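You operate a simulated robot arm through the tools that you are given. There is no shell and no other tool.

You are at the controls of a simulated robot arm. One attempt, no reset.

JOB
Set the controls near the sawhorse table. At the end: the green bulb stands on top of the lantern shade; the switch with the orange knob is set to auto; the hours dial is turned to 24; the minutes dial is turned to 10; whatever was shut is shut again. Leave all else as you found it, and nothing knocked over.

Only the result counts: the job must be done as asked and must still hold three seconds after the hand-in. Knocking over, shifting, dropping, spilling or breaking anything else fails it.

ROBOT AND FRAMES
A 5-joint arm with a two-finger parallel gripper, fixed in place. Base frame: the origin is at the foot of the arm, x ahead of it, y to its left, z up; the work surface is at about z = 0. Units: m, rad, N and s.
With the tool pointing down near the work surface it reaches from about 0.26 to 0.68 m from the base axis. Its first joint turns from -1.152 to 1.152 rad. The tool tilts only in the upright plane through the base axis and itself; it spins freely about its own axis. Payload 2.9 kg.
The TCP is the grasp point between the finger pads, 0.03 m short of the fingertips. In the tool frame z runs along the fingers and y along their closing line. Largest opening 0.11 m; finger width 0.02, thickness 0.01; the body of the gripper, 0.048 by 0.112 m, starts 0.055 m behind the TCP.
Orientation is told as [roll, pitch, yaw] about the base's x, y, z axes, in that order, counted from this pose: with the fingers straight down and closing along the base's y, the tool's x points along the base's -x, its y along +y and its z along -z.

CONTROLS
- The arm moves only by the tool move_arm. Its argument "moves" is a list of rows, each a list of 7 numbers: the turn, a rotation vector about the base's x, y, z in rad, then the shift along the base's x, y, z in m, then the gripper command, from -1 (fully open) to 1 (shut), values between in proportion. In form: [[rx, ry, rz, x, y, z, grip], ...]. A call has 1 to 20 rows; each row shifts and turns the commanded pose from where the row before left it. Rows are played at 5 a second. More than 0.05 m and 0.15 rad between two rows, or a gripper value outside its range, and nothing of the call is played. Where a pose cannot be reached the arm comes as near as it can. A force on the tool above 40 N (or 10 N above the force at the start of the call, whichever is more), or a blocked arm, ends the call early, and 0.2 s more pass. Each finger travels about 0.108 m/s and halts on what it meets, pressing with about 36 N; the grip force reading is that of the motor and also rises with nothing between the fingers. The clock runs only during rows and for 0.2 s after the last one: add rows that do not move to give the fingers time. The reply holds the time, the measured pose of the TCP, the force on the tool along the base axes, the opening and the grip force, in the units named above and with some noise, with the torque about the TCP (base axes, N m) and any sound that the robot's microphone picked up, and new pictures: "views" is both (left out), scene, wrist or none.
- Cameras (640 x 400 px; columns grow to the right, rows downward): "scene" is fixed at [0.0326, -0.4646, 0.6112]; the picture's right is [0.74, -0.67, 0.00], its down [-0.39, -0.43, -0.82] and it looks along [0.55, 0.60, -0.58] (base axes); focal length 273 px, centre (320, 200). "wrist" rides on the gripper at [0.072, 0.017, -0.103] in the tool frame; the picture's right is [-0.23, 0.97, 0.00], its down [-0.76, -0.18, -0.62] and it looks along [-0.61, -0.14, 0.78] (tool axes); focal length 222 px, centre (320, 200). There is no depth. A picture from a camera that has moved, and an enlarged one, comes with that camera's place and axes in the base frame and with its lens. The place of the scene camera against the robot may be out by one fixed shift of up to 0.018 m in any direction.
- inspect(camera, box): a new picture of the part [left, top, right, bottom] of that camera's present view, enlarged. It takes no simulated time.
- hand_in(): hands the job in; it is judged then, once.

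Places have to be worked out from the pictures, the camera data and where the tool is seen. Open the gripper and draw the arm clear of the work before you hand the job in, unless the task says otherwise.

The tools are called after "Request:" as a command line: name --pt "numbers of a row" for each row, then --argument value for the rest, lists and objects as JSON in quotes. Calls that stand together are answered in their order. move_arm: Moves the arm, as the interface text tells. Its arguments: {"type":"object","properties":{"moves":{"type":"array","items":{"type":"array","items":{"type":"number"}}},"views":{"type":"string","enum":["both","scene","wrist","none"]}},"required":["moves"]} The other tools are called the same way: inspect (camera, box) takes an enlarged picture of a part of a camera's view; hand_in () hands the job in.

At the start:

```text
time_s: 0.0
position: [0.4157, -0.0956, 0.4084]
ee_rot: [0.0, 0.001, -0.001]
wrist_force: [1.5, 0.5, 0.4]
moment: [-0.01, -0.02, -0.04]
opening: 0.1102
finger_force: 0.0
```

scene: 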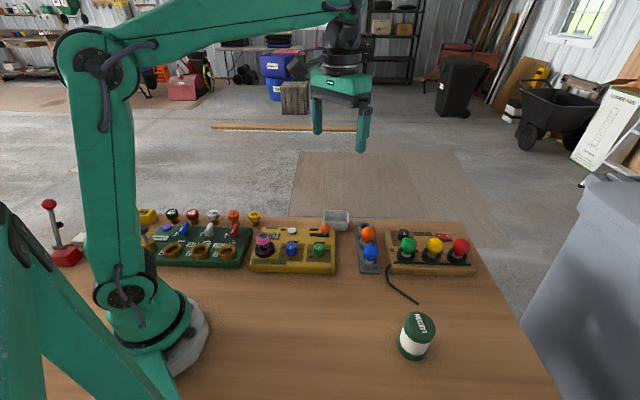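
wrist: 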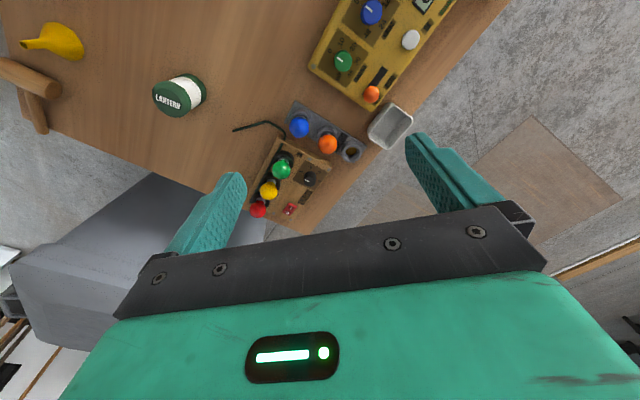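

I'll start by taking enlarged looks at the panels and objects on the table before any motion.

Request:
inspect --camera "scene" --box '[240, 200, 360, 280]'

Request:
inspect --camera "scene" --box '[350, 210, 490, 300]'

Request:
inspect --camera "scene" --box '[130, 200, 260, 280]'

Request:
inspect --camera "wrist" --box '[220, 80, 420, 220]'

Request:
inspect --camera "wrist" --box '[300, 0, 460, 110]'

```text
5.00 times, centred on (300, 240) of scene
camera zoom: at [0.0326, -0.4646, 0.6112], right [0.74, -0.67, 0.0], down [-0.39, -0.43, -0.82], along [0.55, 0.6, -0.58], focal length 1364 px, centre (420, 0)
```

zoom: 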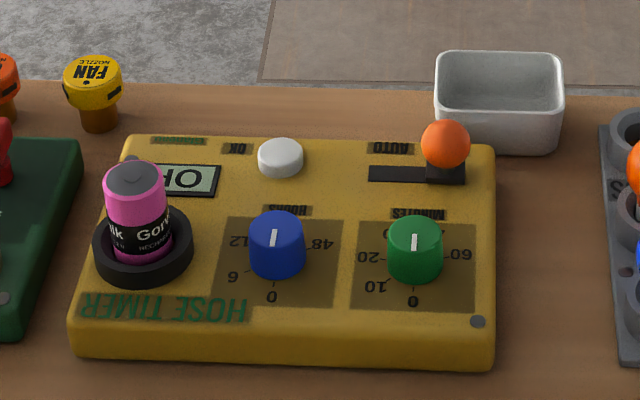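

```text
4.44 times, centred on (420, 255) of scene
camera zoom: at [0.0326, -0.4646, 0.6112], right [0.74, -0.67, 0.0], down [-0.39, -0.43, -0.82], along [0.55, 0.6, -0.58], focal length 1212 px, centre (-124, -44)
```

zoom: 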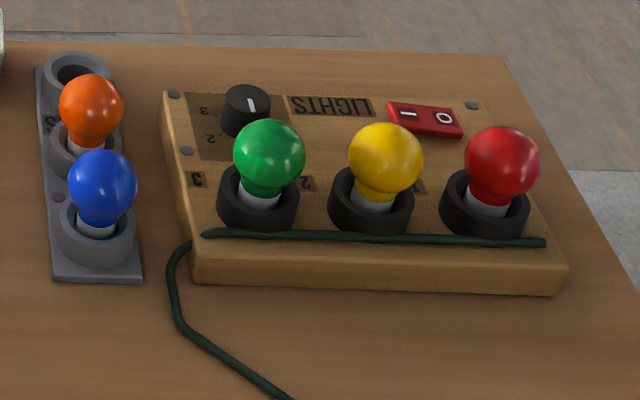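

```text
4.92 times, centred on (195, 240) of scene
camera zoom: at [0.0326, -0.4646, 0.6112], right [0.74, -0.67, 0.0], down [-0.39, -0.43, -0.82], along [0.55, 0.6, -0.58], focal length 1343 px, centre (935, 3)
```

zoom: 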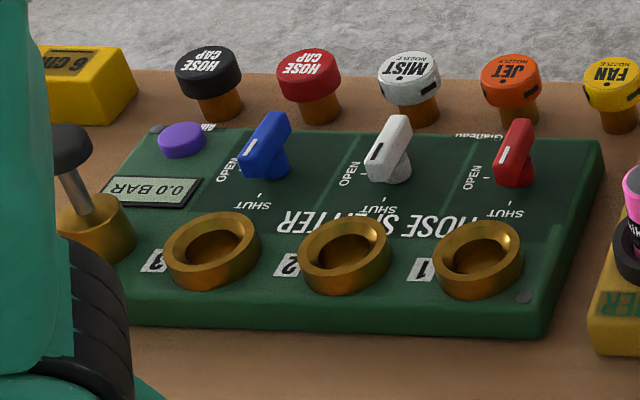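

```text
2.86 times, centred on (320, 150) of wrist
camera zoom: at [0.3445, -0.0785, 0.5116], right [0.23, 0.97, 0.0], down [0.76, -0.18, 0.62], along [0.61, -0.14, -0.78], focal length 635 px, centre (320, 343)
```

zoom: 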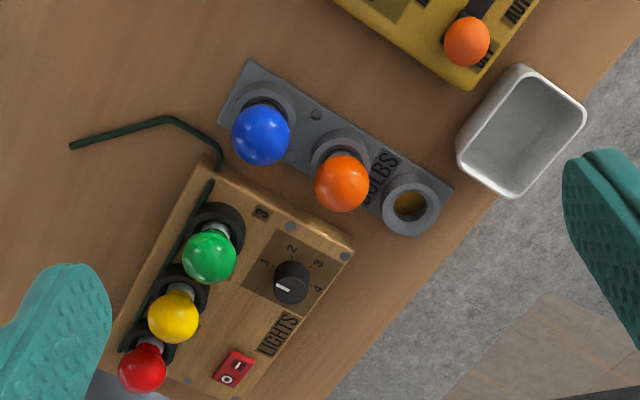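

```text
3.64 times, centred on (380, 55) of wrist
camera zoom: at [0.3445, -0.0785, 0.5116], right [0.23, 0.97, 0.0], down [0.76, -0.18, 0.62], along [0.61, -0.14, -0.78], focal length 808 px, centre (102, 727)
```

zoom: 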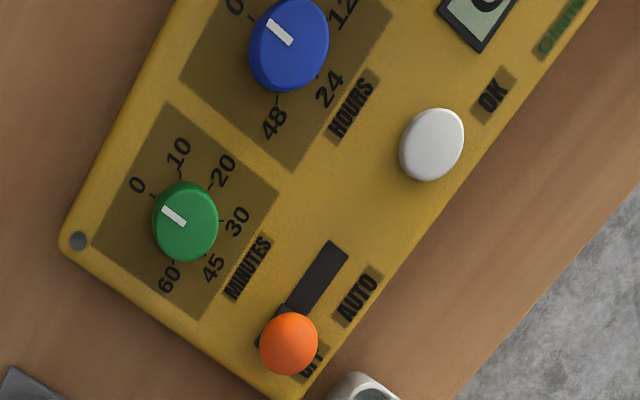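

Next, closer looks at the lantern and the remaining items.

Request:
inspect --camera "scene" --box '[370, 290, 470, 370]'

Request:
inspect --camera "wrist" --box '[0, 0, 260, 160]'

Request:
inspect --camera "wrist" --box '[140, 60, 230, 120]'

Request:
inspect --camera "scene" --box '[0, 180, 160, 280]'

```text
5.00 times, centred on (420, 330) of scene
camera zoom: at [0.0326, -0.4646, 0.6112], right [0.74, -0.67, 0.0], down [-0.39, -0.43, -0.82], along [0.55, 0.6, -0.58], focal length 1364 px, centre (-180, -450)
```

zoom: 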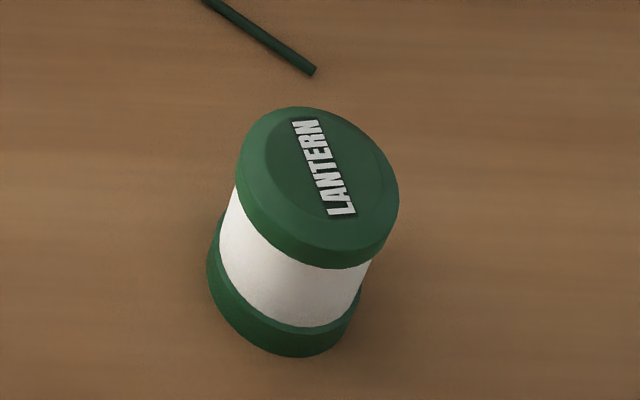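

```text
2.46 times, centred on (130, 80) of wrist
camera zoom: at [0.3445, -0.0785, 0.5116], right [0.23, 0.97, 0.0], down [0.76, -0.18, 0.62], along [0.61, -0.14, -0.78], focal length 547 px, centre (788, 495)
```

zoom: 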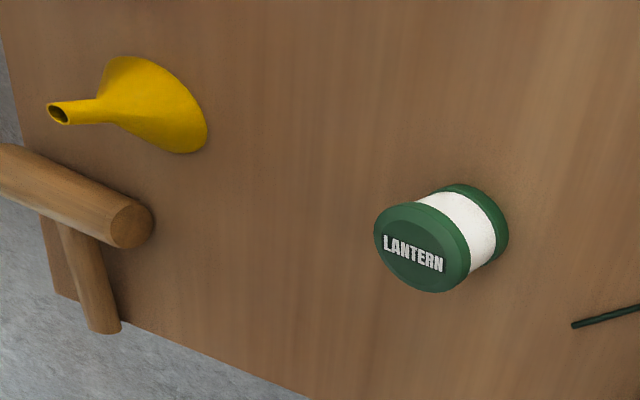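

```text
6.67 times, centred on (185, 90) of wrist
camera zoom: at [0.3445, -0.0785, 0.5116], right [0.23, 0.97, 0.0], down [0.76, -0.18, 0.62], along [0.61, -0.14, -0.78], focal length 1481 px, centre (1220, 933)
```

zoom: 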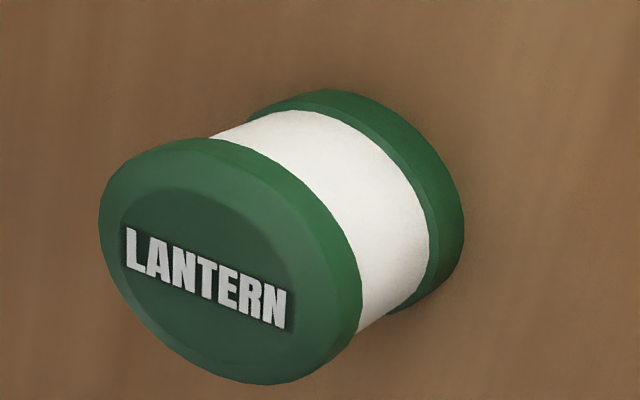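

```text
4.00 times, centred on (80, 230) of scene
camera zoom: at [0.0326, -0.4646, 0.6112], right [0.74, -0.67, 0.0], down [-0.39, -0.43, -0.82], along [0.55, 0.6, -0.58], focal length 1091 px, centre (1280, 80)
```

zoom: 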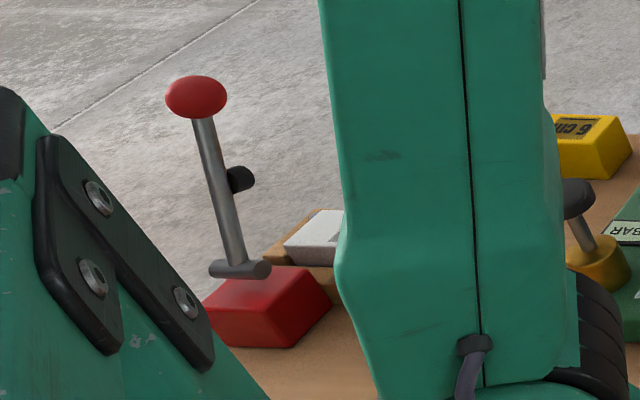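

No lids are visible. The dials look set to 0 and the orange slider is at the end away from AUTO. I'll move the arm back and lower over clear space so the wrist camera can see the hose timer better.

Request:
move_arm --pt "0 0 0 -0.023 0.009 -0.0276 -1" --pt "0 0 0 -0.023 0.009 -0.0276 -1" --pt "0 0 0 -0.023 0.009 -0.0276 -1" --pt "0 0 0 -0.023 0.009 -0.0276 -1" --pt "0 0 0 -0.023 0.009 -0.0276 -1" --pt "0 0 0 0 0 0 -1" --views "both"

```text
time_s: 1.4
position: [0.3016, -0.0499, 0.2689]
ee_rot: [-0.001, 0.0, 0.001]
wrist_force: [0.9, -0.9, 0.2]
moment: [-0.02, 0.02, 0.0]
opening: 0.1101
finger_force: 0.0
camera wrist: at [0.2289, -0.0337, 0.3729], right [0.23, 0.97, 0.0], down [0.76, -0.18, 0.62], along [0.61, -0.14, -0.78], focal length 222 px, centre (320, 200)
```

scene: 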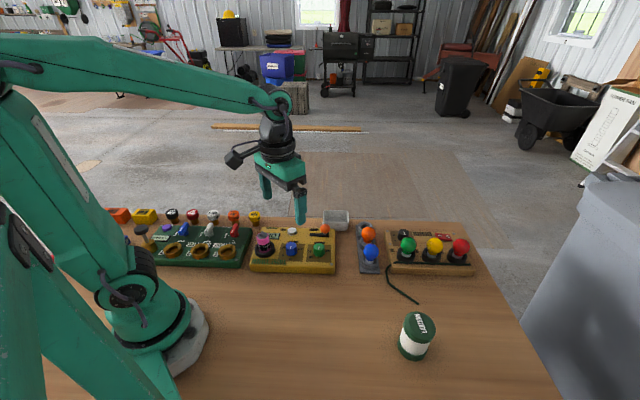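
wrist: 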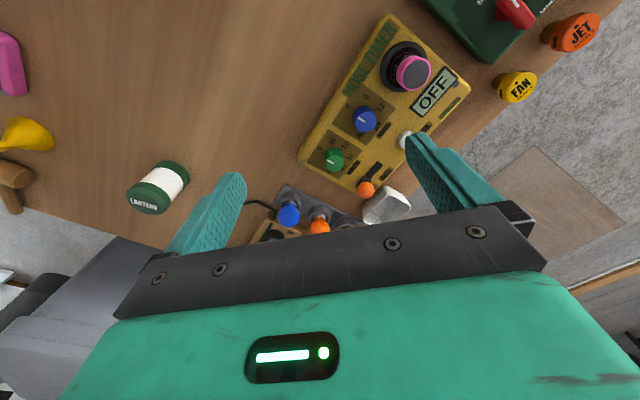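

Request:
inspect --camera "wrist" --box '[300, 80, 430, 200]'

Request:
inspect --camera "wrist" --box '[300, 0, 480, 110]'

Request:
inspect --camera "wrist" --box '[340, 150, 400, 200]'

```text
3.33 times, centred on (365, 140) of wrist
camera zoom: at [0.2289, -0.0337, 0.3729], right [0.23, 0.97, 0.0], down [0.76, -0.18, 0.62], along [0.61, -0.14, -0.78], focal length 740 px, centre (170, 400)
```

zoom: 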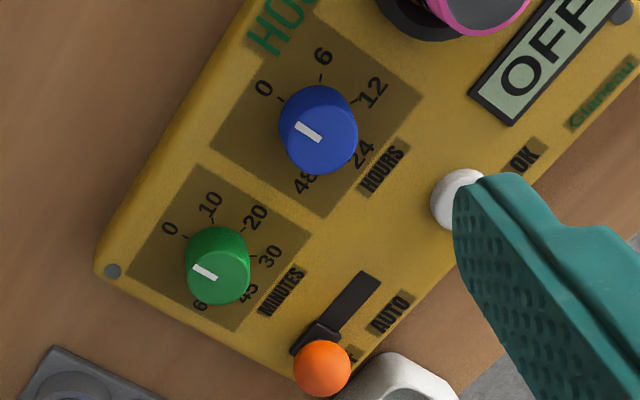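

```text
3.56 times, centred on (390, 55) of wrist
camera zoom: at [0.2289, -0.0337, 0.3729], right [0.23, 0.97, 0.0], down [0.76, -0.18, 0.62], along [0.61, -0.14, -0.78], focal length 790 px, centre (71, 716)
```

zoom: 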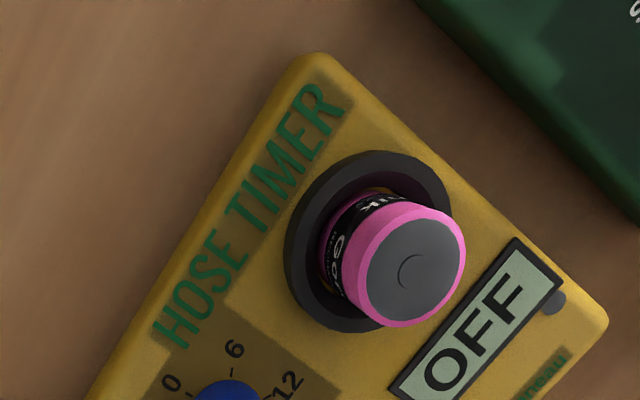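

```text
8.00 times, centred on (370, 175) of wrist
camera zoom: at [0.2289, -0.0337, 0.3729], right [0.23, 0.97, 0.0], down [0.76, -0.18, 0.62], along [0.61, -0.14, -0.78], focal length 1777 px, centre (-80, 400)
```

zoom: 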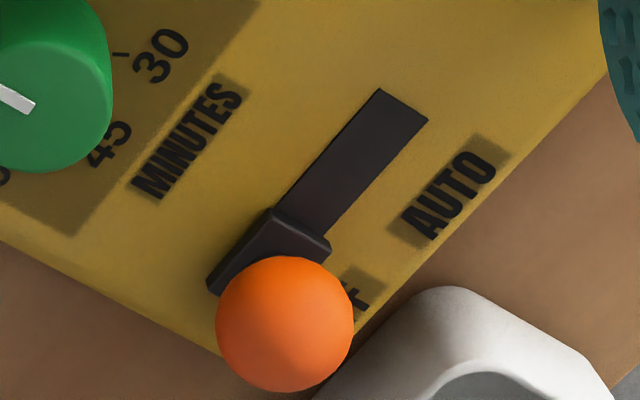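

The slider is a two‑position OFF→AUTO track running along base (-0.70, +0.72), with the ball near (0.471, -0.009, 0.060). The panel top is at z≈0.033. The dials are at about (0.352, 0.005) for hours and (0.406, -0.051) for minutes, both pointing to 0. I'll move above the ball and turn the fingers so they close along the track.

Request:
move_arm --pt "0 0 0.1288 0.0282 0.0068 -0.015 -1" --pt "0 0 0.1288 0.0282 0.0068 -0.015 -1" --pt "0 0 0.1288 0.0282 0.0068 -0.015 -0.5" --pt "0 0 0.1288 0.0282 0.0068 -0.015 0" --pt "0 0 0.1288 0.0282 0.0068 -0.015 0" --pt "0 0 0.1288 0.028 0.0072 -0.015 0" --pt "0 0 0 0 0 0 0" --pt "0 0 0 0 0 0 0" --views "both"

```text
time_s: 3.2
position: [0.4698, -0.0088, 0.181]
ee_rot: [-0.001, 0.0, 0.776]
wrist_force: [-0.4, -0.1, 0.0]
moment: [0.0, 0.0, -0.03]
opening: 0.0549
finger_force: 0.0
camera wrist: at [0.4074, -0.0468, 0.2836], right [-0.52, 0.86, 0.0], down [0.67, 0.41, 0.62], along [0.53, 0.32, -0.78], focal length 222 px, centre (320, 200)
```

scene: 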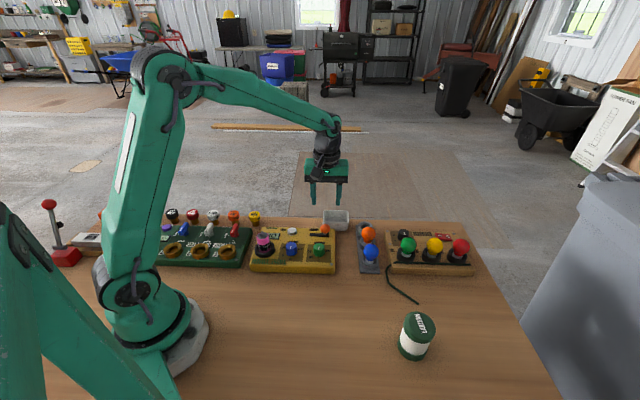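
wrist: 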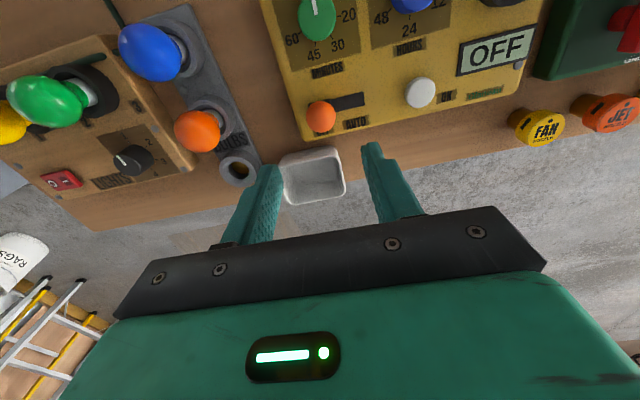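

The ball shows at about (0.469, -0.009) from this view, right under the tool. I'll go straight down with the fingers straddling it, tips stopping about 1 cm above the panel.

Request:
move_arm --pt "0 0 0 0 0 -0.036 0" --pt "0 0 0 0 0 -0.036 0" --pt "0 0 0 0 0 -0.025 0" --pt "0 0 0 0 0 -0.01 0" --pt "0 0 0 0 0 0 0" --views "both"

Request:
inspect --camera "scene" --box '[270, 170, 380, 260]'

```text
time_s: 4.4
position: [0.4709, -0.0096, 0.072]
ee_rot: [0.0, 0.001, 0.774]
wrist_force: [0.5, 0.8, -0.2]
moment: [0.01, 0.0, 0.03]
opening: 0.0549
finger_force: 0.2
camera wrist: at [0.4072, -0.0471, 0.1757], right [-0.52, 0.86, 0.0], down [0.67, 0.4, 0.62], along [0.53, 0.32, -0.78], focal length 222 px, centre (320, 200)
```

scene: 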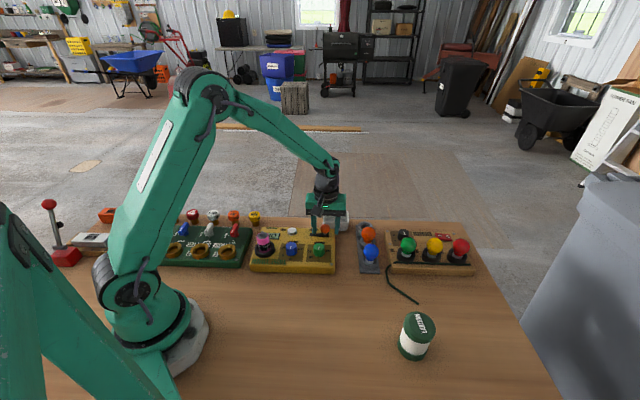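
wrist: 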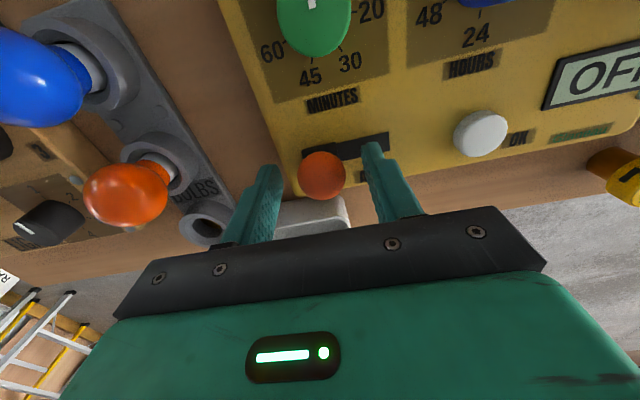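

```text
4.44 times, centred on (325, 215) of scene
camera zoom: at [0.0326, -0.4646, 0.6112], right [0.74, -0.67, 0.0], down [-0.39, -0.43, -0.82], along [0.55, 0.6, -0.58], focal length 1212 px, centre (298, 133)
```

zoom: 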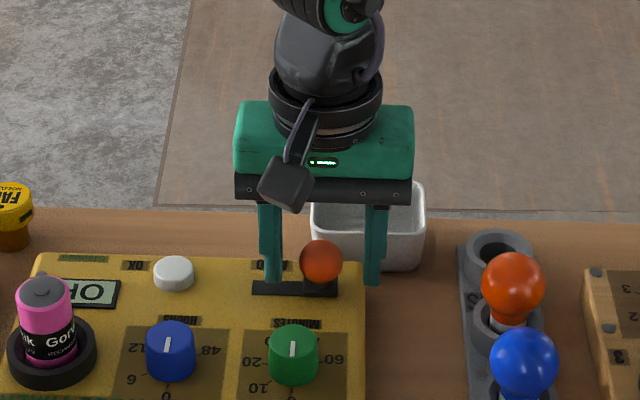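

The fingers straddle the ball cleanly along the track. I'll narrow the opening around the ball and push it toward AUTO in small steps.

Request:
move_arm --pt "0 0 0 0 0 0 0.345" --pt "0 0 0 0 0 0 0.345" --pt "0 0 0 -0.0042 0.0043 0 0.345" --pt "0 0 0 -0.0042 0.0043 0 0.345" --pt "0 0 0 -0.0042 0.0043 0 0.345" --pt "0 0 0 -0.0042 0.0043 0 0.345" --pt "0 0 0 0 0 0 0.345" --views "wrist"

Request:
inspect --camera "wrist" --box '[220, 80, 460, 230]'

Request:
inspect --camera "scene" --box '[270, 190, 370, 270]'

```text
time_s: 6.0
position: [0.4524, 0.0085, 0.0728]
ee_rot: [0.001, -0.001, 0.772]
wrist_force: [-1.1, 0.7, 0.4]
moment: [0.0, 0.03, -0.01]
opening: 0.0369
finger_force: 0.8
camera wrist: at [0.3901, -0.0301, 0.1768], right [-0.52, 0.86, 0.0], down [0.67, 0.4, 0.62], along [0.53, 0.32, -0.78], focal length 222 px, centre (320, 200)
```

wrist: 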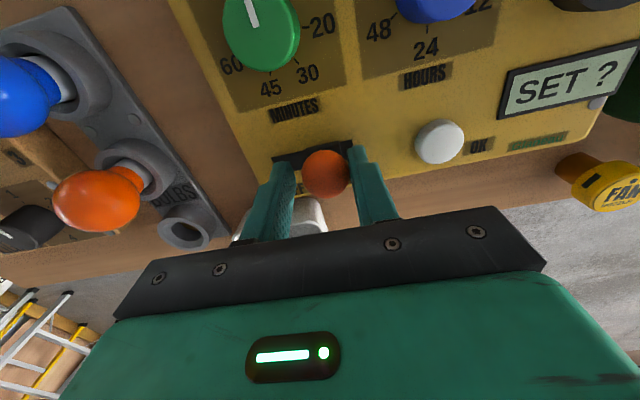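

```text
2.67 times, centred on (340, 155) of wrist
camera zoom: at [0.3901, -0.0301, 0.1768], right [-0.52, 0.86, 0.0], down [0.67, 0.4, 0.62], along [0.53, 0.32, -0.78], focal length 592 px, centre (267, 320)
```

zoom: 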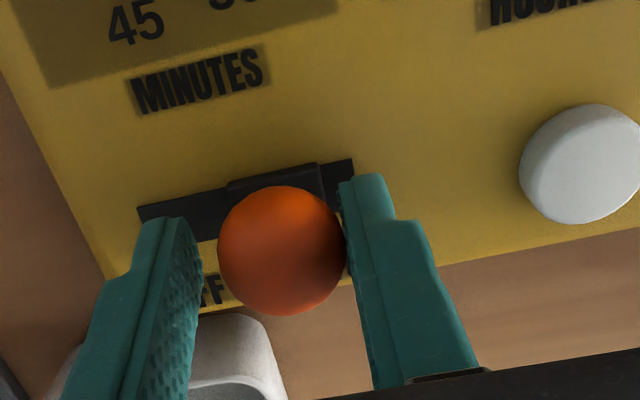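

```text
5.00 times, centred on (320, 230) of scene
camera zoom: at [0.0326, -0.4646, 0.6112], right [0.74, -0.67, 0.0], down [-0.39, -0.43, -0.82], along [0.55, 0.6, -0.58], focal length 1364 px, centre (320, 50)
```

zoom: 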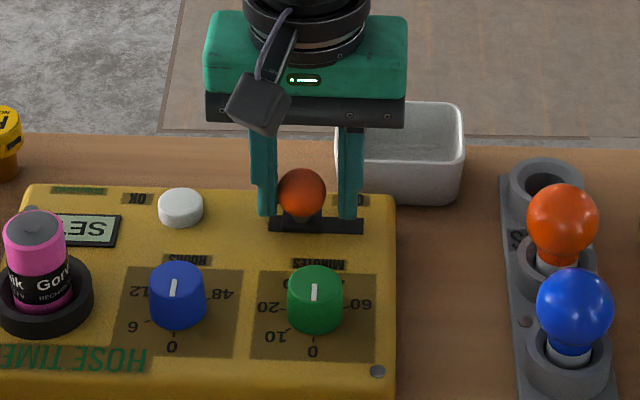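

The display now reads "SET ?", and the ball has jumped ahead to the AUTO-side finger. There's still some track left at the AUTO end, so I'll push a little further to take it to the stop.

Request:
move_arm --pt "0 0 0 -0.0035 0.0036 0 0.345" --pt "0 0 0 -0.0035 0.0036 0 0.345" --pt "0 0 0 -0.0035 0.0036 0 0.345" --pt "0 0 0 0 0 0 0.345" --views "wrist"

Request:
inspect --camera "wrist" --box '[220, 80, 460, 230]'

Request:
inspect --camera "scene" --box '[270, 190, 370, 270]'

```text
time_s: 7.0
position: [0.4425, 0.0187, 0.0733]
ee_rot: [-0.001, -0.002, 0.771]
wrist_force: [6.5, -8.0, -3.4]
moment: [-0.04, -0.11, -0.01]
opening: 0.0414
finger_force: 5.1
camera wrist: at [0.3803, -0.0197, 0.1768], right [-0.52, 0.86, 0.0], down [0.67, 0.4, 0.62], along [0.54, 0.32, -0.78], focal length 222 px, centre (320, 200)
```

wrist: 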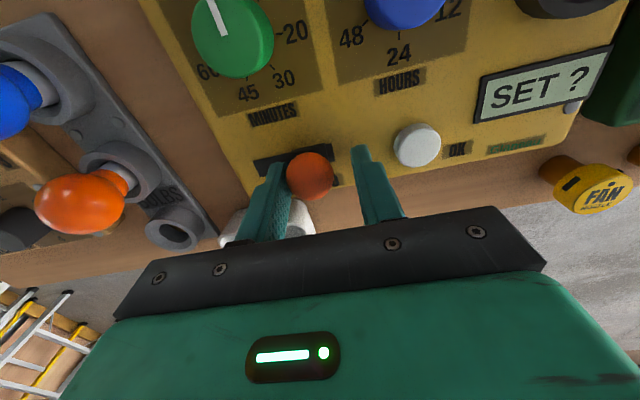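

```text
2.67 times, centred on (340, 155) of wrist
camera zoom: at [0.3803, -0.0197, 0.1768], right [-0.52, 0.86, 0.0], down [0.67, 0.4, 0.62], along [0.54, 0.32, -0.78], focal length 592 px, centre (267, 320)
```

zoom: 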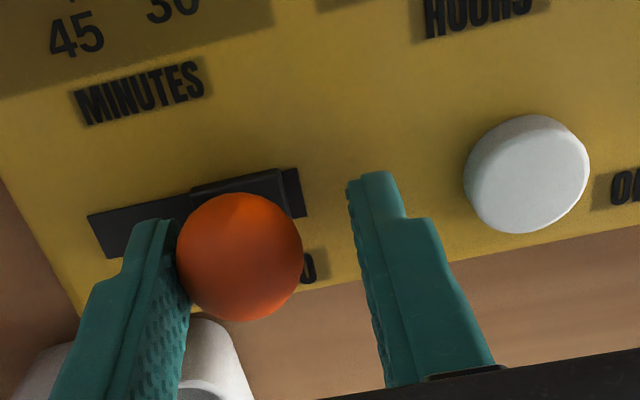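

```text
5.00 times, centred on (320, 230) of scene
camera zoom: at [0.0326, -0.4646, 0.6112], right [0.74, -0.67, 0.0], down [-0.39, -0.43, -0.82], along [0.55, 0.6, -0.58], focal length 1364 px, centre (320, 50)
```

zoom: 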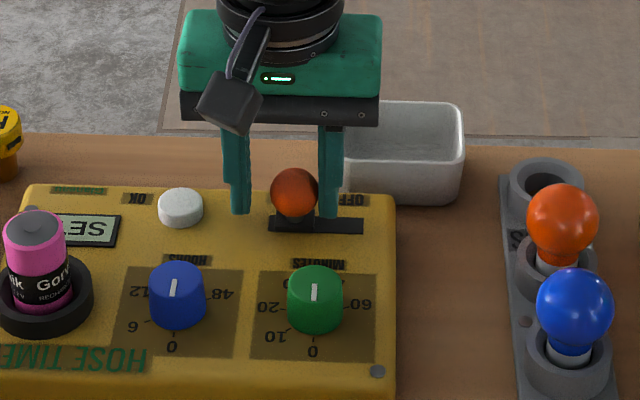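

The slider is at its stop, with about 10 N push and the ball beside the AUTO label. I'll back the finger off, open and lift clear.

Request:
move_arm --pt "0 0 0 0.002 -0.002 0 0.2" --pt "0 0 0 0.0022 -0.0022 0 0.0" --pt "0 0 0 0 0 0 0.0" --pt "0 0 0 0 0 0.02 0.0" --pt "0 0 0 0 0 0.04 0.0" --pt "0 0 0 0 0 0.05 0.0" --pt "0 0 0 0 0 0 0.0" --views "wrist"

Request:
inspect --camera "wrist" --box '[240, 0, 480, 150]'

```text
time_s: 8.6
position: [0.4458, 0.0145, 0.184]
ee_rot: [0.0, 0.001, 0.773]
wrist_force: [0.2, -0.3, -0.5]
moment: [-0.02, 0.01, 0.02]
opening: 0.055
finger_force: 0.0
camera wrist: at [0.3841, -0.0244, 0.2871], right [-0.52, 0.86, 0.0], down [0.67, 0.4, 0.62], along [0.53, 0.32, -0.78], focal length 222 px, centre (320, 200)
```

wrist: 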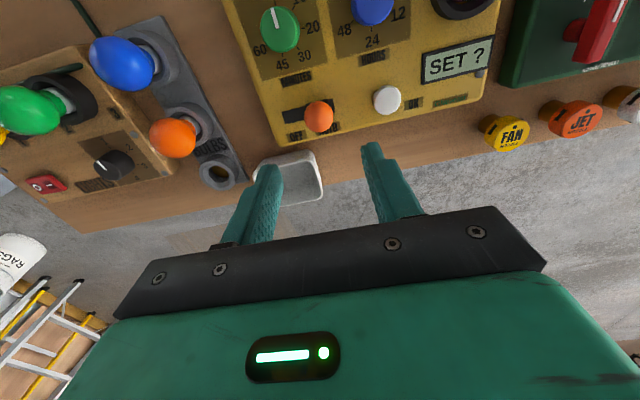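

```text
2.67 times, centred on (360, 75) of wrist
camera zoom: at [0.3841, -0.0244, 0.2871], right [-0.52, 0.86, 0.0], down [0.67, 0.4, 0.62], along [0.53, 0.32, -0.78], focal length 592 px, centre (213, 533)
```

zoom: 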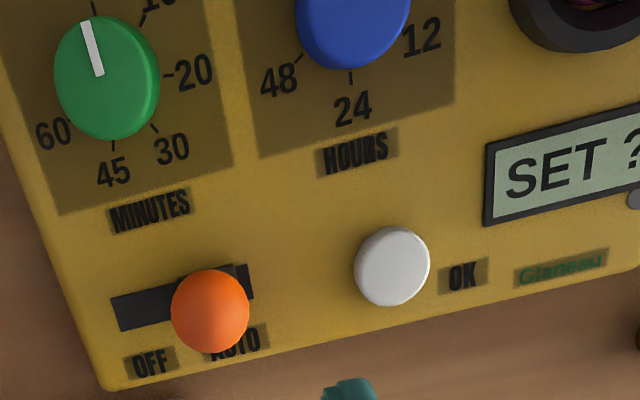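

The slider sits fully at AUTO. Next I'll move over the minutes dial at about (0.4055, -0.0505) and descend with the fingers straddling it.

Request:
move_arm --pt "0 0 0 -0.0202 -0.0325 0 0.0" --pt "0 0 0 -0.0201 -0.0325 0 0.0" --pt "0 0 0 0 0 -0.04 0.0" --pt "0 0 0 0 0 -0.03 0.0" --pt "0 0 0 0 0 -0.02 0.0" --pt "0 0 0 0 0 0 0.0" --views "wrist"

Request:
inspect --camera "scene" --box '[270, 190, 370, 270]'

Request:
inspect --camera "wrist" --box '[220, 60, 460, 210]'

```text
time_s: 10.0
position: [0.4068, -0.0502, 0.0933]
ee_rot: [0.0, 0.001, 0.773]
wrist_force: [-0.2, 0.1, 0.1]
moment: [0.0, 0.0, 0.01]
opening: 0.055
finger_force: 0.1
camera wrist: at [0.3439, -0.0889, 0.1965], right [-0.52, 0.86, 0.0], down [0.67, 0.4, 0.62], along [0.53, 0.32, -0.78], focal length 222 px, centre (320, 200)
```

wrist: 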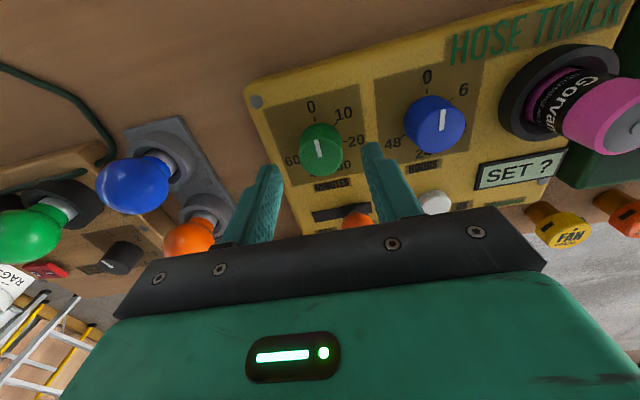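

```text
5.00 times, centred on (320, 230) of scene
camera zoom: at [0.0326, -0.4646, 0.6112], right [0.74, -0.67, 0.0], down [-0.39, -0.43, -0.82], along [0.55, 0.6, -0.58], focal length 1364 px, centre (320, 50)
```

zoom: 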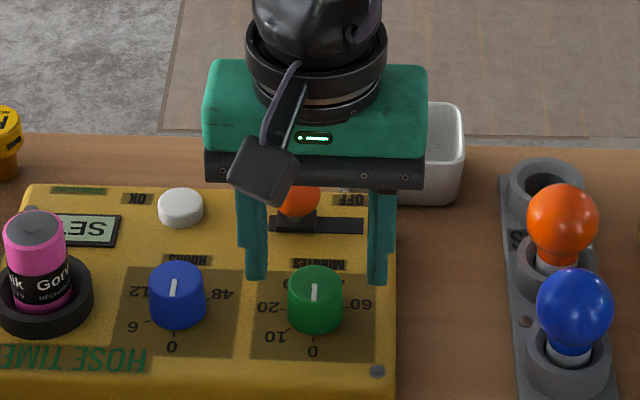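

```text
2.67 times, centred on (340, 135) of wrist
camera zoom: at [0.3439, -0.0889, 0.1965], right [-0.52, 0.86, 0.0], down [0.67, 0.4, 0.62], along [0.53, 0.32, -0.78], focal length 592 px, centre (267, 373)
```

zoom: 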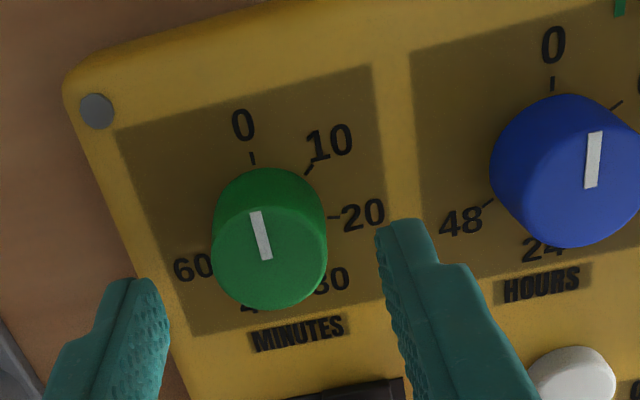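

From the ticks, the dial axis is within about 1 mm of the tool axis. I'll lower to z≈0.071, close gently, and check the grip before turning.

Request:
move_arm --pt "0 0 0 -0.001 -0.0005 -0.015 0.0" --pt "0 0 0 0 0 -0.007 0.0" --pt "0 0 0 0 0 0 0.3" --pt "0 0 0 0 0 0 0.42" --pt "0 0 0 0 0 0 0.6" --pt "0 0 0 0 0 0 0.6" --views "wrist"

Request:
inspect --camera "wrist" --box '[220, 60, 460, 210]'

```text
time_s: 11.4
position: [0.4043, -0.0505, 0.0704]
ee_rot: [0.003, 0.001, 0.773]
wrist_force: [-4.1, 4.8, -1.5]
moment: [0.14, 0.17, -0.01]
opening: 0.031
finger_force: 44.9
camera wrist: at [0.3426, -0.0892, 0.1744], right [-0.52, 0.86, 0.0], down [0.67, 0.4, 0.62], along [0.53, 0.32, -0.78], focal length 222 px, centre (320, 200)
```

wrist: 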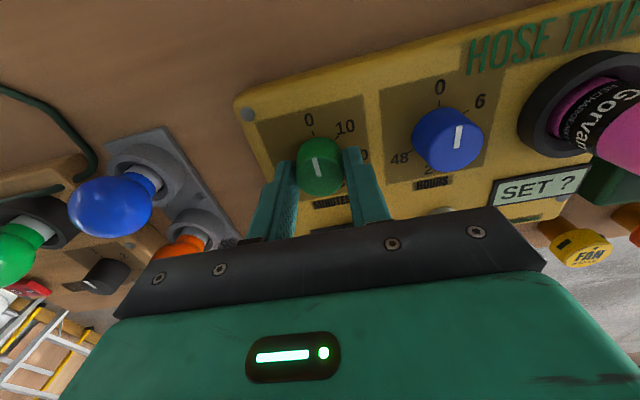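

```text
2.67 times, centred on (340, 135) of wrist
camera zoom: at [0.3426, -0.0892, 0.1744], right [-0.52, 0.86, 0.0], down [0.67, 0.4, 0.62], along [0.53, 0.32, -0.78], focal length 592 px, centre (267, 373)
```

zoom: 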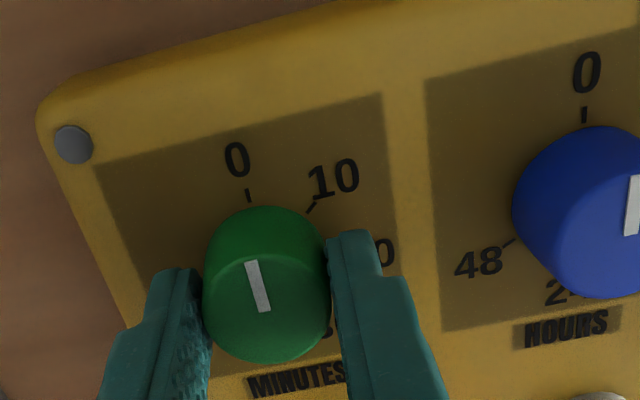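

Gripped at 31 mm with little side load. I'll turn clockwise seen from above, about 48° to start, then check the pointer against the 10 tick.

Request:
move_arm --pt "0 0 -0.12 0 0 0 0.6" --pt "0 0 -0.12 0 0 0 0.6" --pt "0 0 -0.12 0 0 0 0.6" --pt "0 0 -0.12 0 0 0 0.6" --pt "0 0 -0.12 0 0 0 0.6" --pt "0 0 -0.12 0 0 0 0.6" --pt "0 0 -0.12 0 0 0 0.6" --pt "0 0 0 0 0 0 0.6" --views "wrist"

Request:
inspect --camera "wrist" --box '[220, 60, 460, 210]'

Request:
inspect --camera "scene" --box '[280, 220, 350, 275]'

```text
time_s: 13.2
position: [0.405, -0.0507, 0.0706]
ee_rot: [0.0, 0.0, -0.07]
wrist_force: [-5.5, 9.2, 1.8]
moment: [0.3, 0.68, -0.04]
opening: 0.0311
finger_force: 45.2
camera wrist: at [0.335, -0.0289, 0.1744], right [0.29, 0.96, 0.0], down [0.75, -0.23, 0.62], along [0.59, -0.18, -0.78], focal length 222 px, centre (320, 200)
```

wrist: 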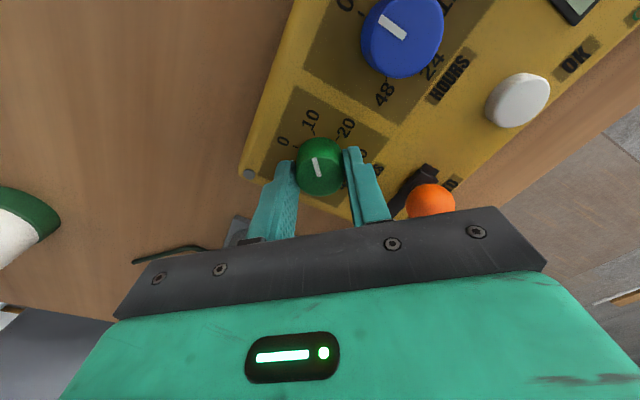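

```text
2.67 times, centred on (340, 135) of wrist
camera zoom: at [0.335, -0.0289, 0.1744], right [0.29, 0.96, 0.0], down [0.75, -0.23, 0.62], along [0.59, -0.18, -0.78], focal length 592 px, centre (267, 373)
```

zoom: 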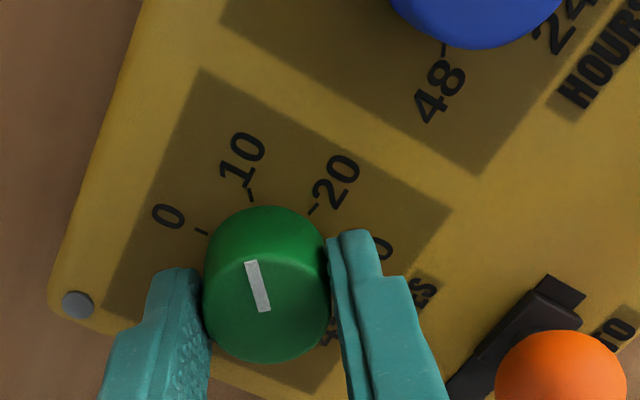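

```text
7.27 times, centred on (315, 248) of scene
camera zoom: at [0.0326, -0.4646, 0.6112], right [0.74, -0.67, 0.0], down [-0.39, -0.43, -0.82], along [0.55, 0.6, -0.58], focal length 1984 px, centre (356, -146)
```

zoom: 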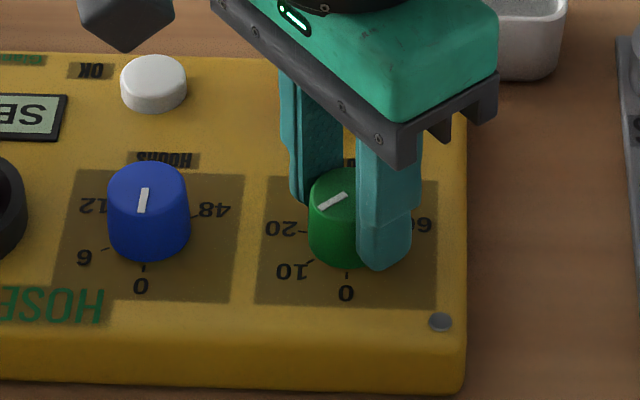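

The dial turned with the grip and the pointer is almost at the 10 tick. I'll zoom in to measure what's left.

Request:
inspect --camera "wrist" --box '[280, 100, 360, 150]'

Request:
inspect --camera "wrist" --box '[280, 110, 360, 200]'

```text
8.00 times, centred on (320, 125) of wrist
camera zoom: at [0.335, -0.0289, 0.1744], right [0.29, 0.96, 0.0], down [0.75, -0.23, 0.62], along [0.59, -0.18, -0.78], focal length 1777 px, centre (320, 800)
```

zoom: 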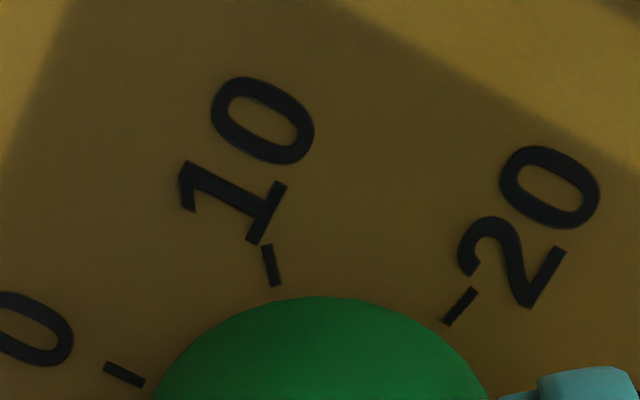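

```text
4.44 times, centred on (320, 155) of wrist
camera zoom: at [0.335, -0.0289, 0.1744], right [0.29, 0.96, 0.0], down [0.75, -0.23, 0.62], along [0.59, -0.18, -0.78], focal length 987 px, centre (320, 400)
```

zoom: 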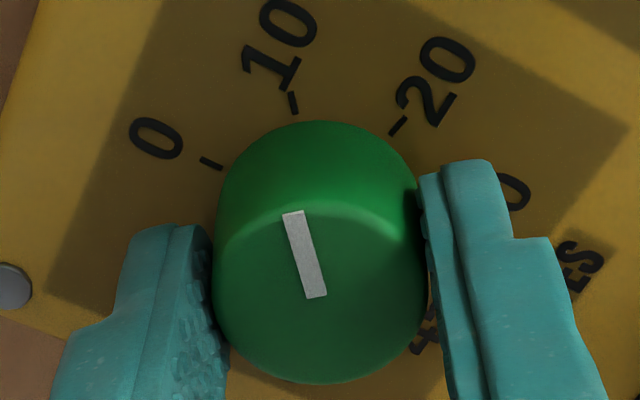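

From the tick geometry the spacing is 50°, and the pointer is about 1.5–2° short of 10. I'll add that, then release and lift.

Request:
move_arm --pt "0 0 -0.03 0 0 0 0.6" --pt "0 0 0 0 0 0 0.6" --pt "0 0 0 0 0 0 0.4" --pt "0 0 0 0 0 0 0.2" --pt "0 0 0 0 0 0 0.0" --pt "0 0 0 0 0 0 0.0" --pt "0 0 0 0 0 0.02 0.0" --pt "0 0 0 0 0 0.03 0.0" --pt "0 0 0 0 0 0 0.0" --views "wrist"

Request:
inspect --camera "wrist" --box '[270, 70, 370, 170]'

Request:
inspect --camera "scene" --box '[280, 220, 350, 275]'

```text
time_s: 15.2
position: [0.4052, -0.0515, 0.1217]
ee_rot: [0.0, -0.001, -0.099]
wrist_force: [-0.1, 0.0, 0.6]
moment: [-0.01, 0.0, -0.01]
opening: 0.055
finger_force: 0.1
camera wrist: at [0.3359, -0.0271, 0.2249], right [0.32, 0.95, 0.0], down [0.74, -0.25, 0.62], along [0.59, -0.2, -0.78], focal length 222 px, centre (320, 200)
```

wrist: 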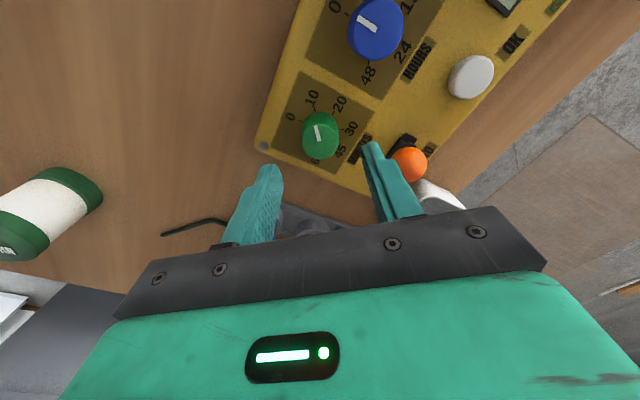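

```text
4.00 times, centred on (320, 120) of wrist
camera zoom: at [0.3359, -0.0271, 0.2249], right [0.32, 0.95, 0.0], down [0.74, -0.25, 0.62], along [0.59, -0.2, -0.78], focal length 888 px, centre (320, 520)
```

zoom: 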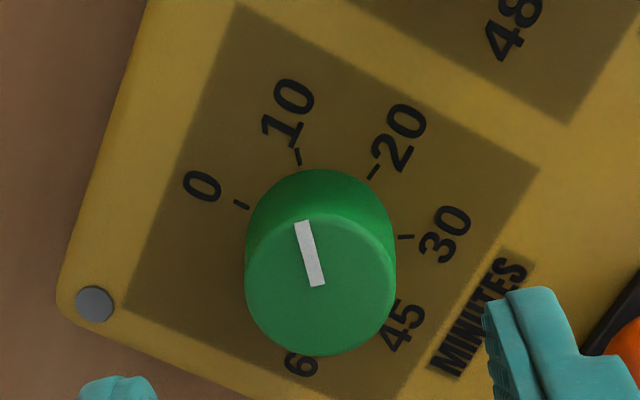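

```text
7.27 times, centred on (315, 248) of scene
camera zoom: at [0.0326, -0.4646, 0.6112], right [0.74, -0.67, 0.0], down [-0.39, -0.43, -0.82], along [0.55, 0.6, -0.58], focal length 1984 px, centre (356, -146)
```

zoom: 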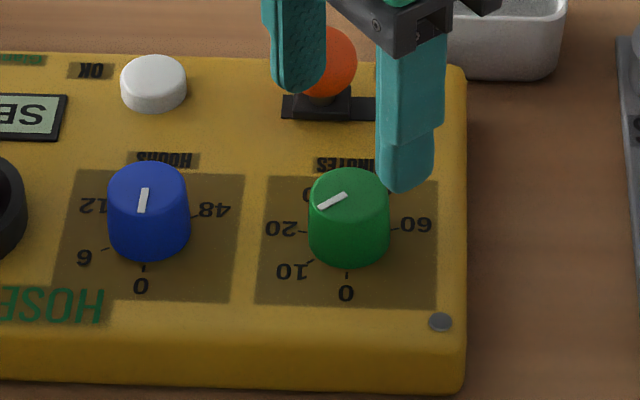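

The pointer lines up with the 10 tick to within a degree. Next I'll move over to the hours dial at about (0.352, 0.005), raised a little, with yaw about +1.0 rad ready for a 180° clockwise turn.

Request:
move_arm --pt "0 0 0.11 0 0 0.02 0.0" --pt "0 0 0.11 -0.0067 0.007 0 0.0" --pt "0 0 0.11 -0.0067 0.007 0 0.0" --pt "0 0 0.11 -0.0067 0.007 0 0.0" --pt "0 0 0.11 -0.0067 0.007 0 0.0" --pt "0 0 0.11 -0.0067 0.007 0 0.0" --pt "0 0 0.11 -0.0067 0.007 0 0.0" --pt "0 0 0.11 -0.0067 0.007 0 0.0" --pt "0 0 0.11 -0.0063 0.007 0 0.0" --pt "0 0 0.11 0 0 0 0.0" --pt "0 0 0 0 0 0 0.0" --views "wrist"

Request:
inspect --camera "wrist" --box '[260, 60, 380, 170]'

Request:
inspect --camera "scene" --box '[240, 190, 350, 280]'

```text
time_s: 17.6
position: [0.3521, 0.0052, 0.1418]
ee_rot: [-0.002, -0.002, 1.003]
wrist_force: [-0.1, 0.0, 0.2]
moment: [0.0, 0.01, 0.04]
opening: 0.055
finger_force: 0.1
camera wrist: at [0.2999, -0.0473, 0.2445], right [-0.7, 0.71, 0.0], down [0.56, 0.55, 0.62], along [0.45, 0.44, -0.78], focal length 222 px, centre (320, 200)
```

wrist: 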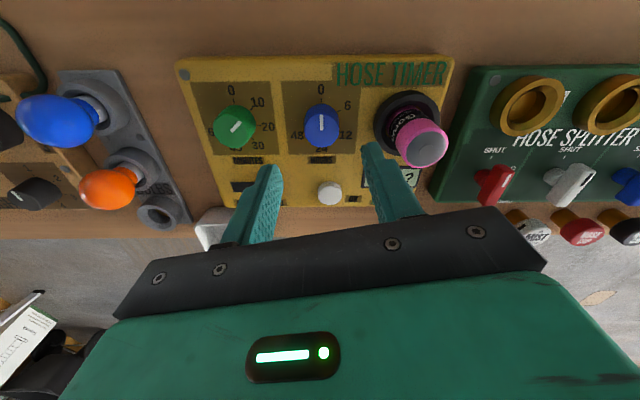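

```text
3.64 times, centred on (320, 115) of wrist
camera zoom: at [0.2999, -0.0473, 0.2445], right [-0.7, 0.71, 0.0], down [0.56, 0.55, 0.62], along [0.45, 0.44, -0.78], focal length 808 px, centre (320, 509)
```

zoom: 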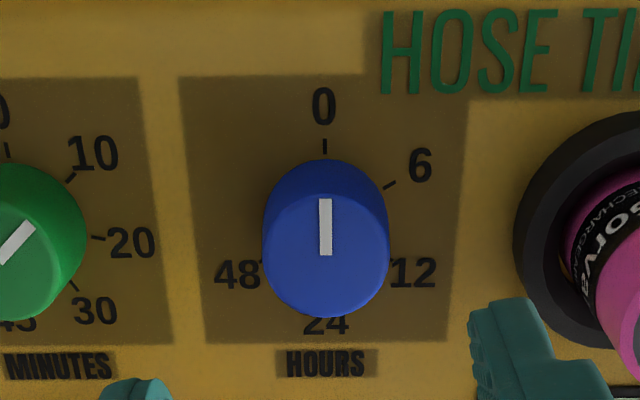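

```text
4.44 times, centred on (295, 235) of scene
camera zoom: at [0.0326, -0.4646, 0.6112], right [0.74, -0.67, 0.0], down [-0.39, -0.43, -0.82], along [0.55, 0.6, -0.58], focal length 1212 px, centre (431, 44)
```

zoom: 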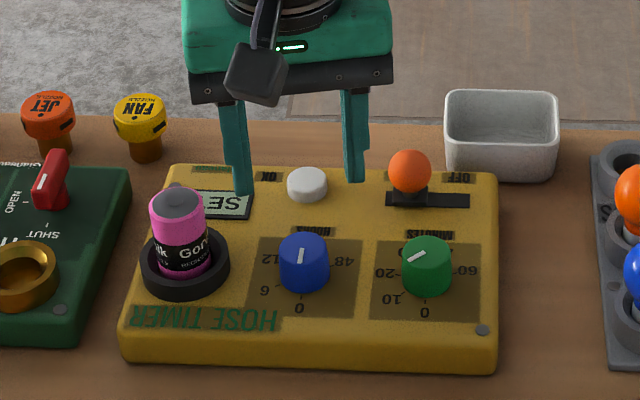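

The dial axis matches the tool axis to under 1 mm. The battery holder is about 45 mm from the axis, so I'll narrow the opening to 44 mm before going down, then close on the dial.

Request:
move_arm --pt "0 0 0 0 0 0 0.2" --pt "0 0 0 0 0 -0.03 0.2" --pt "0 0 0 0 0 -0.025 0.2" --pt "0 0 0 0 0 -0.016 0.2" --pt "0 0 0 0 0 0 0.3" --pt "0 0 0 0 0 0 0.42" --pt "0 0 0 0 0 0 0.6" --pt "0 0 0 0 0 0 0.6" --views "wrist"

Request:
inspect --camera "wrist" --box '[250, 80, 410, 210]'

```text
time_s: 19.4
position: [0.3499, 0.0054, 0.0694]
ee_rot: [0.005, 0.002, 1.004]
wrist_force: [-20.9, 22.1, 1.6]
moment: [0.97, 0.24, -0.14]
opening: 0.0308
finger_force: 45.9
camera wrist: at [0.2991, -0.0469, 0.1727], right [-0.7, 0.71, 0.01], down [0.56, 0.55, 0.62], along [0.44, 0.44, -0.79], focal length 222 px, centre (320, 200)
```

wrist: 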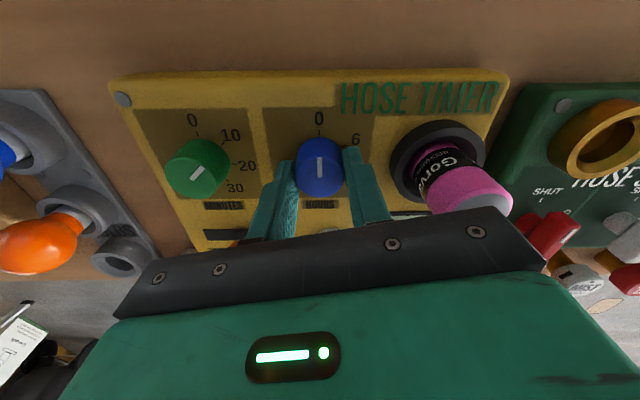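

```text
3.08 times, centred on (330, 145) of wrist
camera zoom: at [0.2991, -0.0469, 0.1727], right [-0.7, 0.71, 0.01], down [0.56, 0.55, 0.62], along [0.44, 0.44, -0.79], focal length 684 px, centre (289, 369)
```

zoom: 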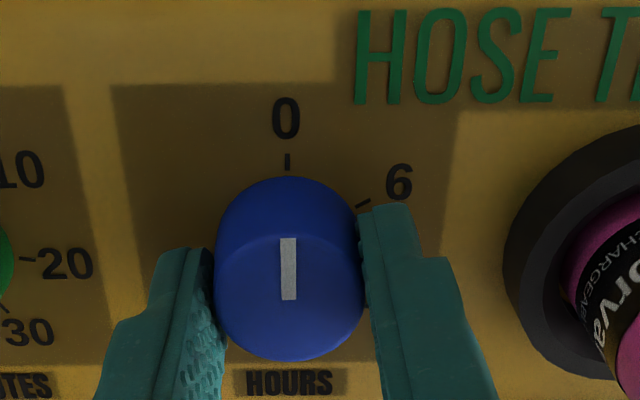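

There's a 30 N side load toward the battery side, so the dial axis is slightly off in that direction. I'll shift the command 1.5 mm that way to relieve it before turning.

Request:
move_arm --pt "0 0 0 -0.00105 0.00107 0 0.6" --pt "0 0 0 0 0 0 0.6" --views "none"

```text
time_s: 20.0
position: [0.3499, 0.0047, 0.0687]
ee_rot: [0.005, 0.002, 1.0]
wrist_force: [-9.6, -2.4, -15.3]
moment: [-0.78, 0.87, -0.03]
opening: 0.031
finger_force: 45.3
```

The side load mostly cleared, but there's some vertical preload. I'll open and re-close at this corrected spot for a neutral grip.

Request:
move_arm --pt "0 0 0 0 0 0 0.3" --pt "0 0 0 0 0 0 0.2" --pt "0 0 0 0 0 0 0.2" --views "none"

Request:
move_arm --pt "0 0 0 0 0 0 0.35" --pt "0 0 0 0 0 0 0.42" --pt "0 0 0 0 0 0 0.6" --pt "0 0 0 0 0 0 0.6" --views "wrist"

```text
time_s: 20.8
position: [0.3516, 0.0063, 0.0708]
ee_rot: [-0.002, 0.0, 1.003]
wrist_force: [-0.2, 1.0, -0.9]
moment: [0.02, -0.06, 0.0]
opening: 0.0442
finger_force: 0.1
```

```text
time_s: 21.8
position: [0.3504, 0.0048, 0.0699]
ee_rot: [0.001, 0.003, 1.001]
wrist_force: [-6.6, 6.9, 4.8]
moment: [0.13, 0.31, -0.09]
opening: 0.0306
finger_force: 44.8
camera wrist: at [0.2988, -0.046, 0.1732], right [-0.7, 0.72, 0.0], down [0.56, 0.55, 0.62], along [0.44, 0.44, -0.78], focal length 222 px, centre (320, 200)
```

wrist: 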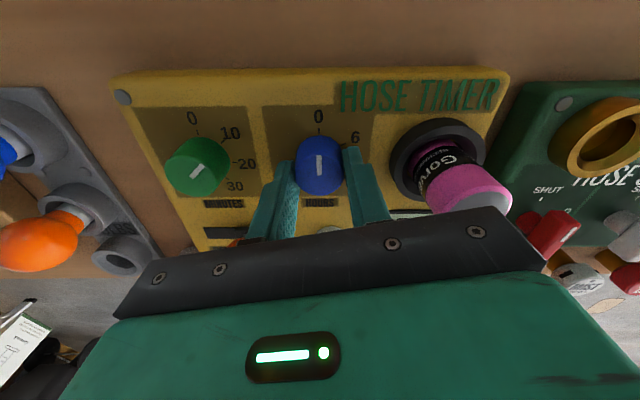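

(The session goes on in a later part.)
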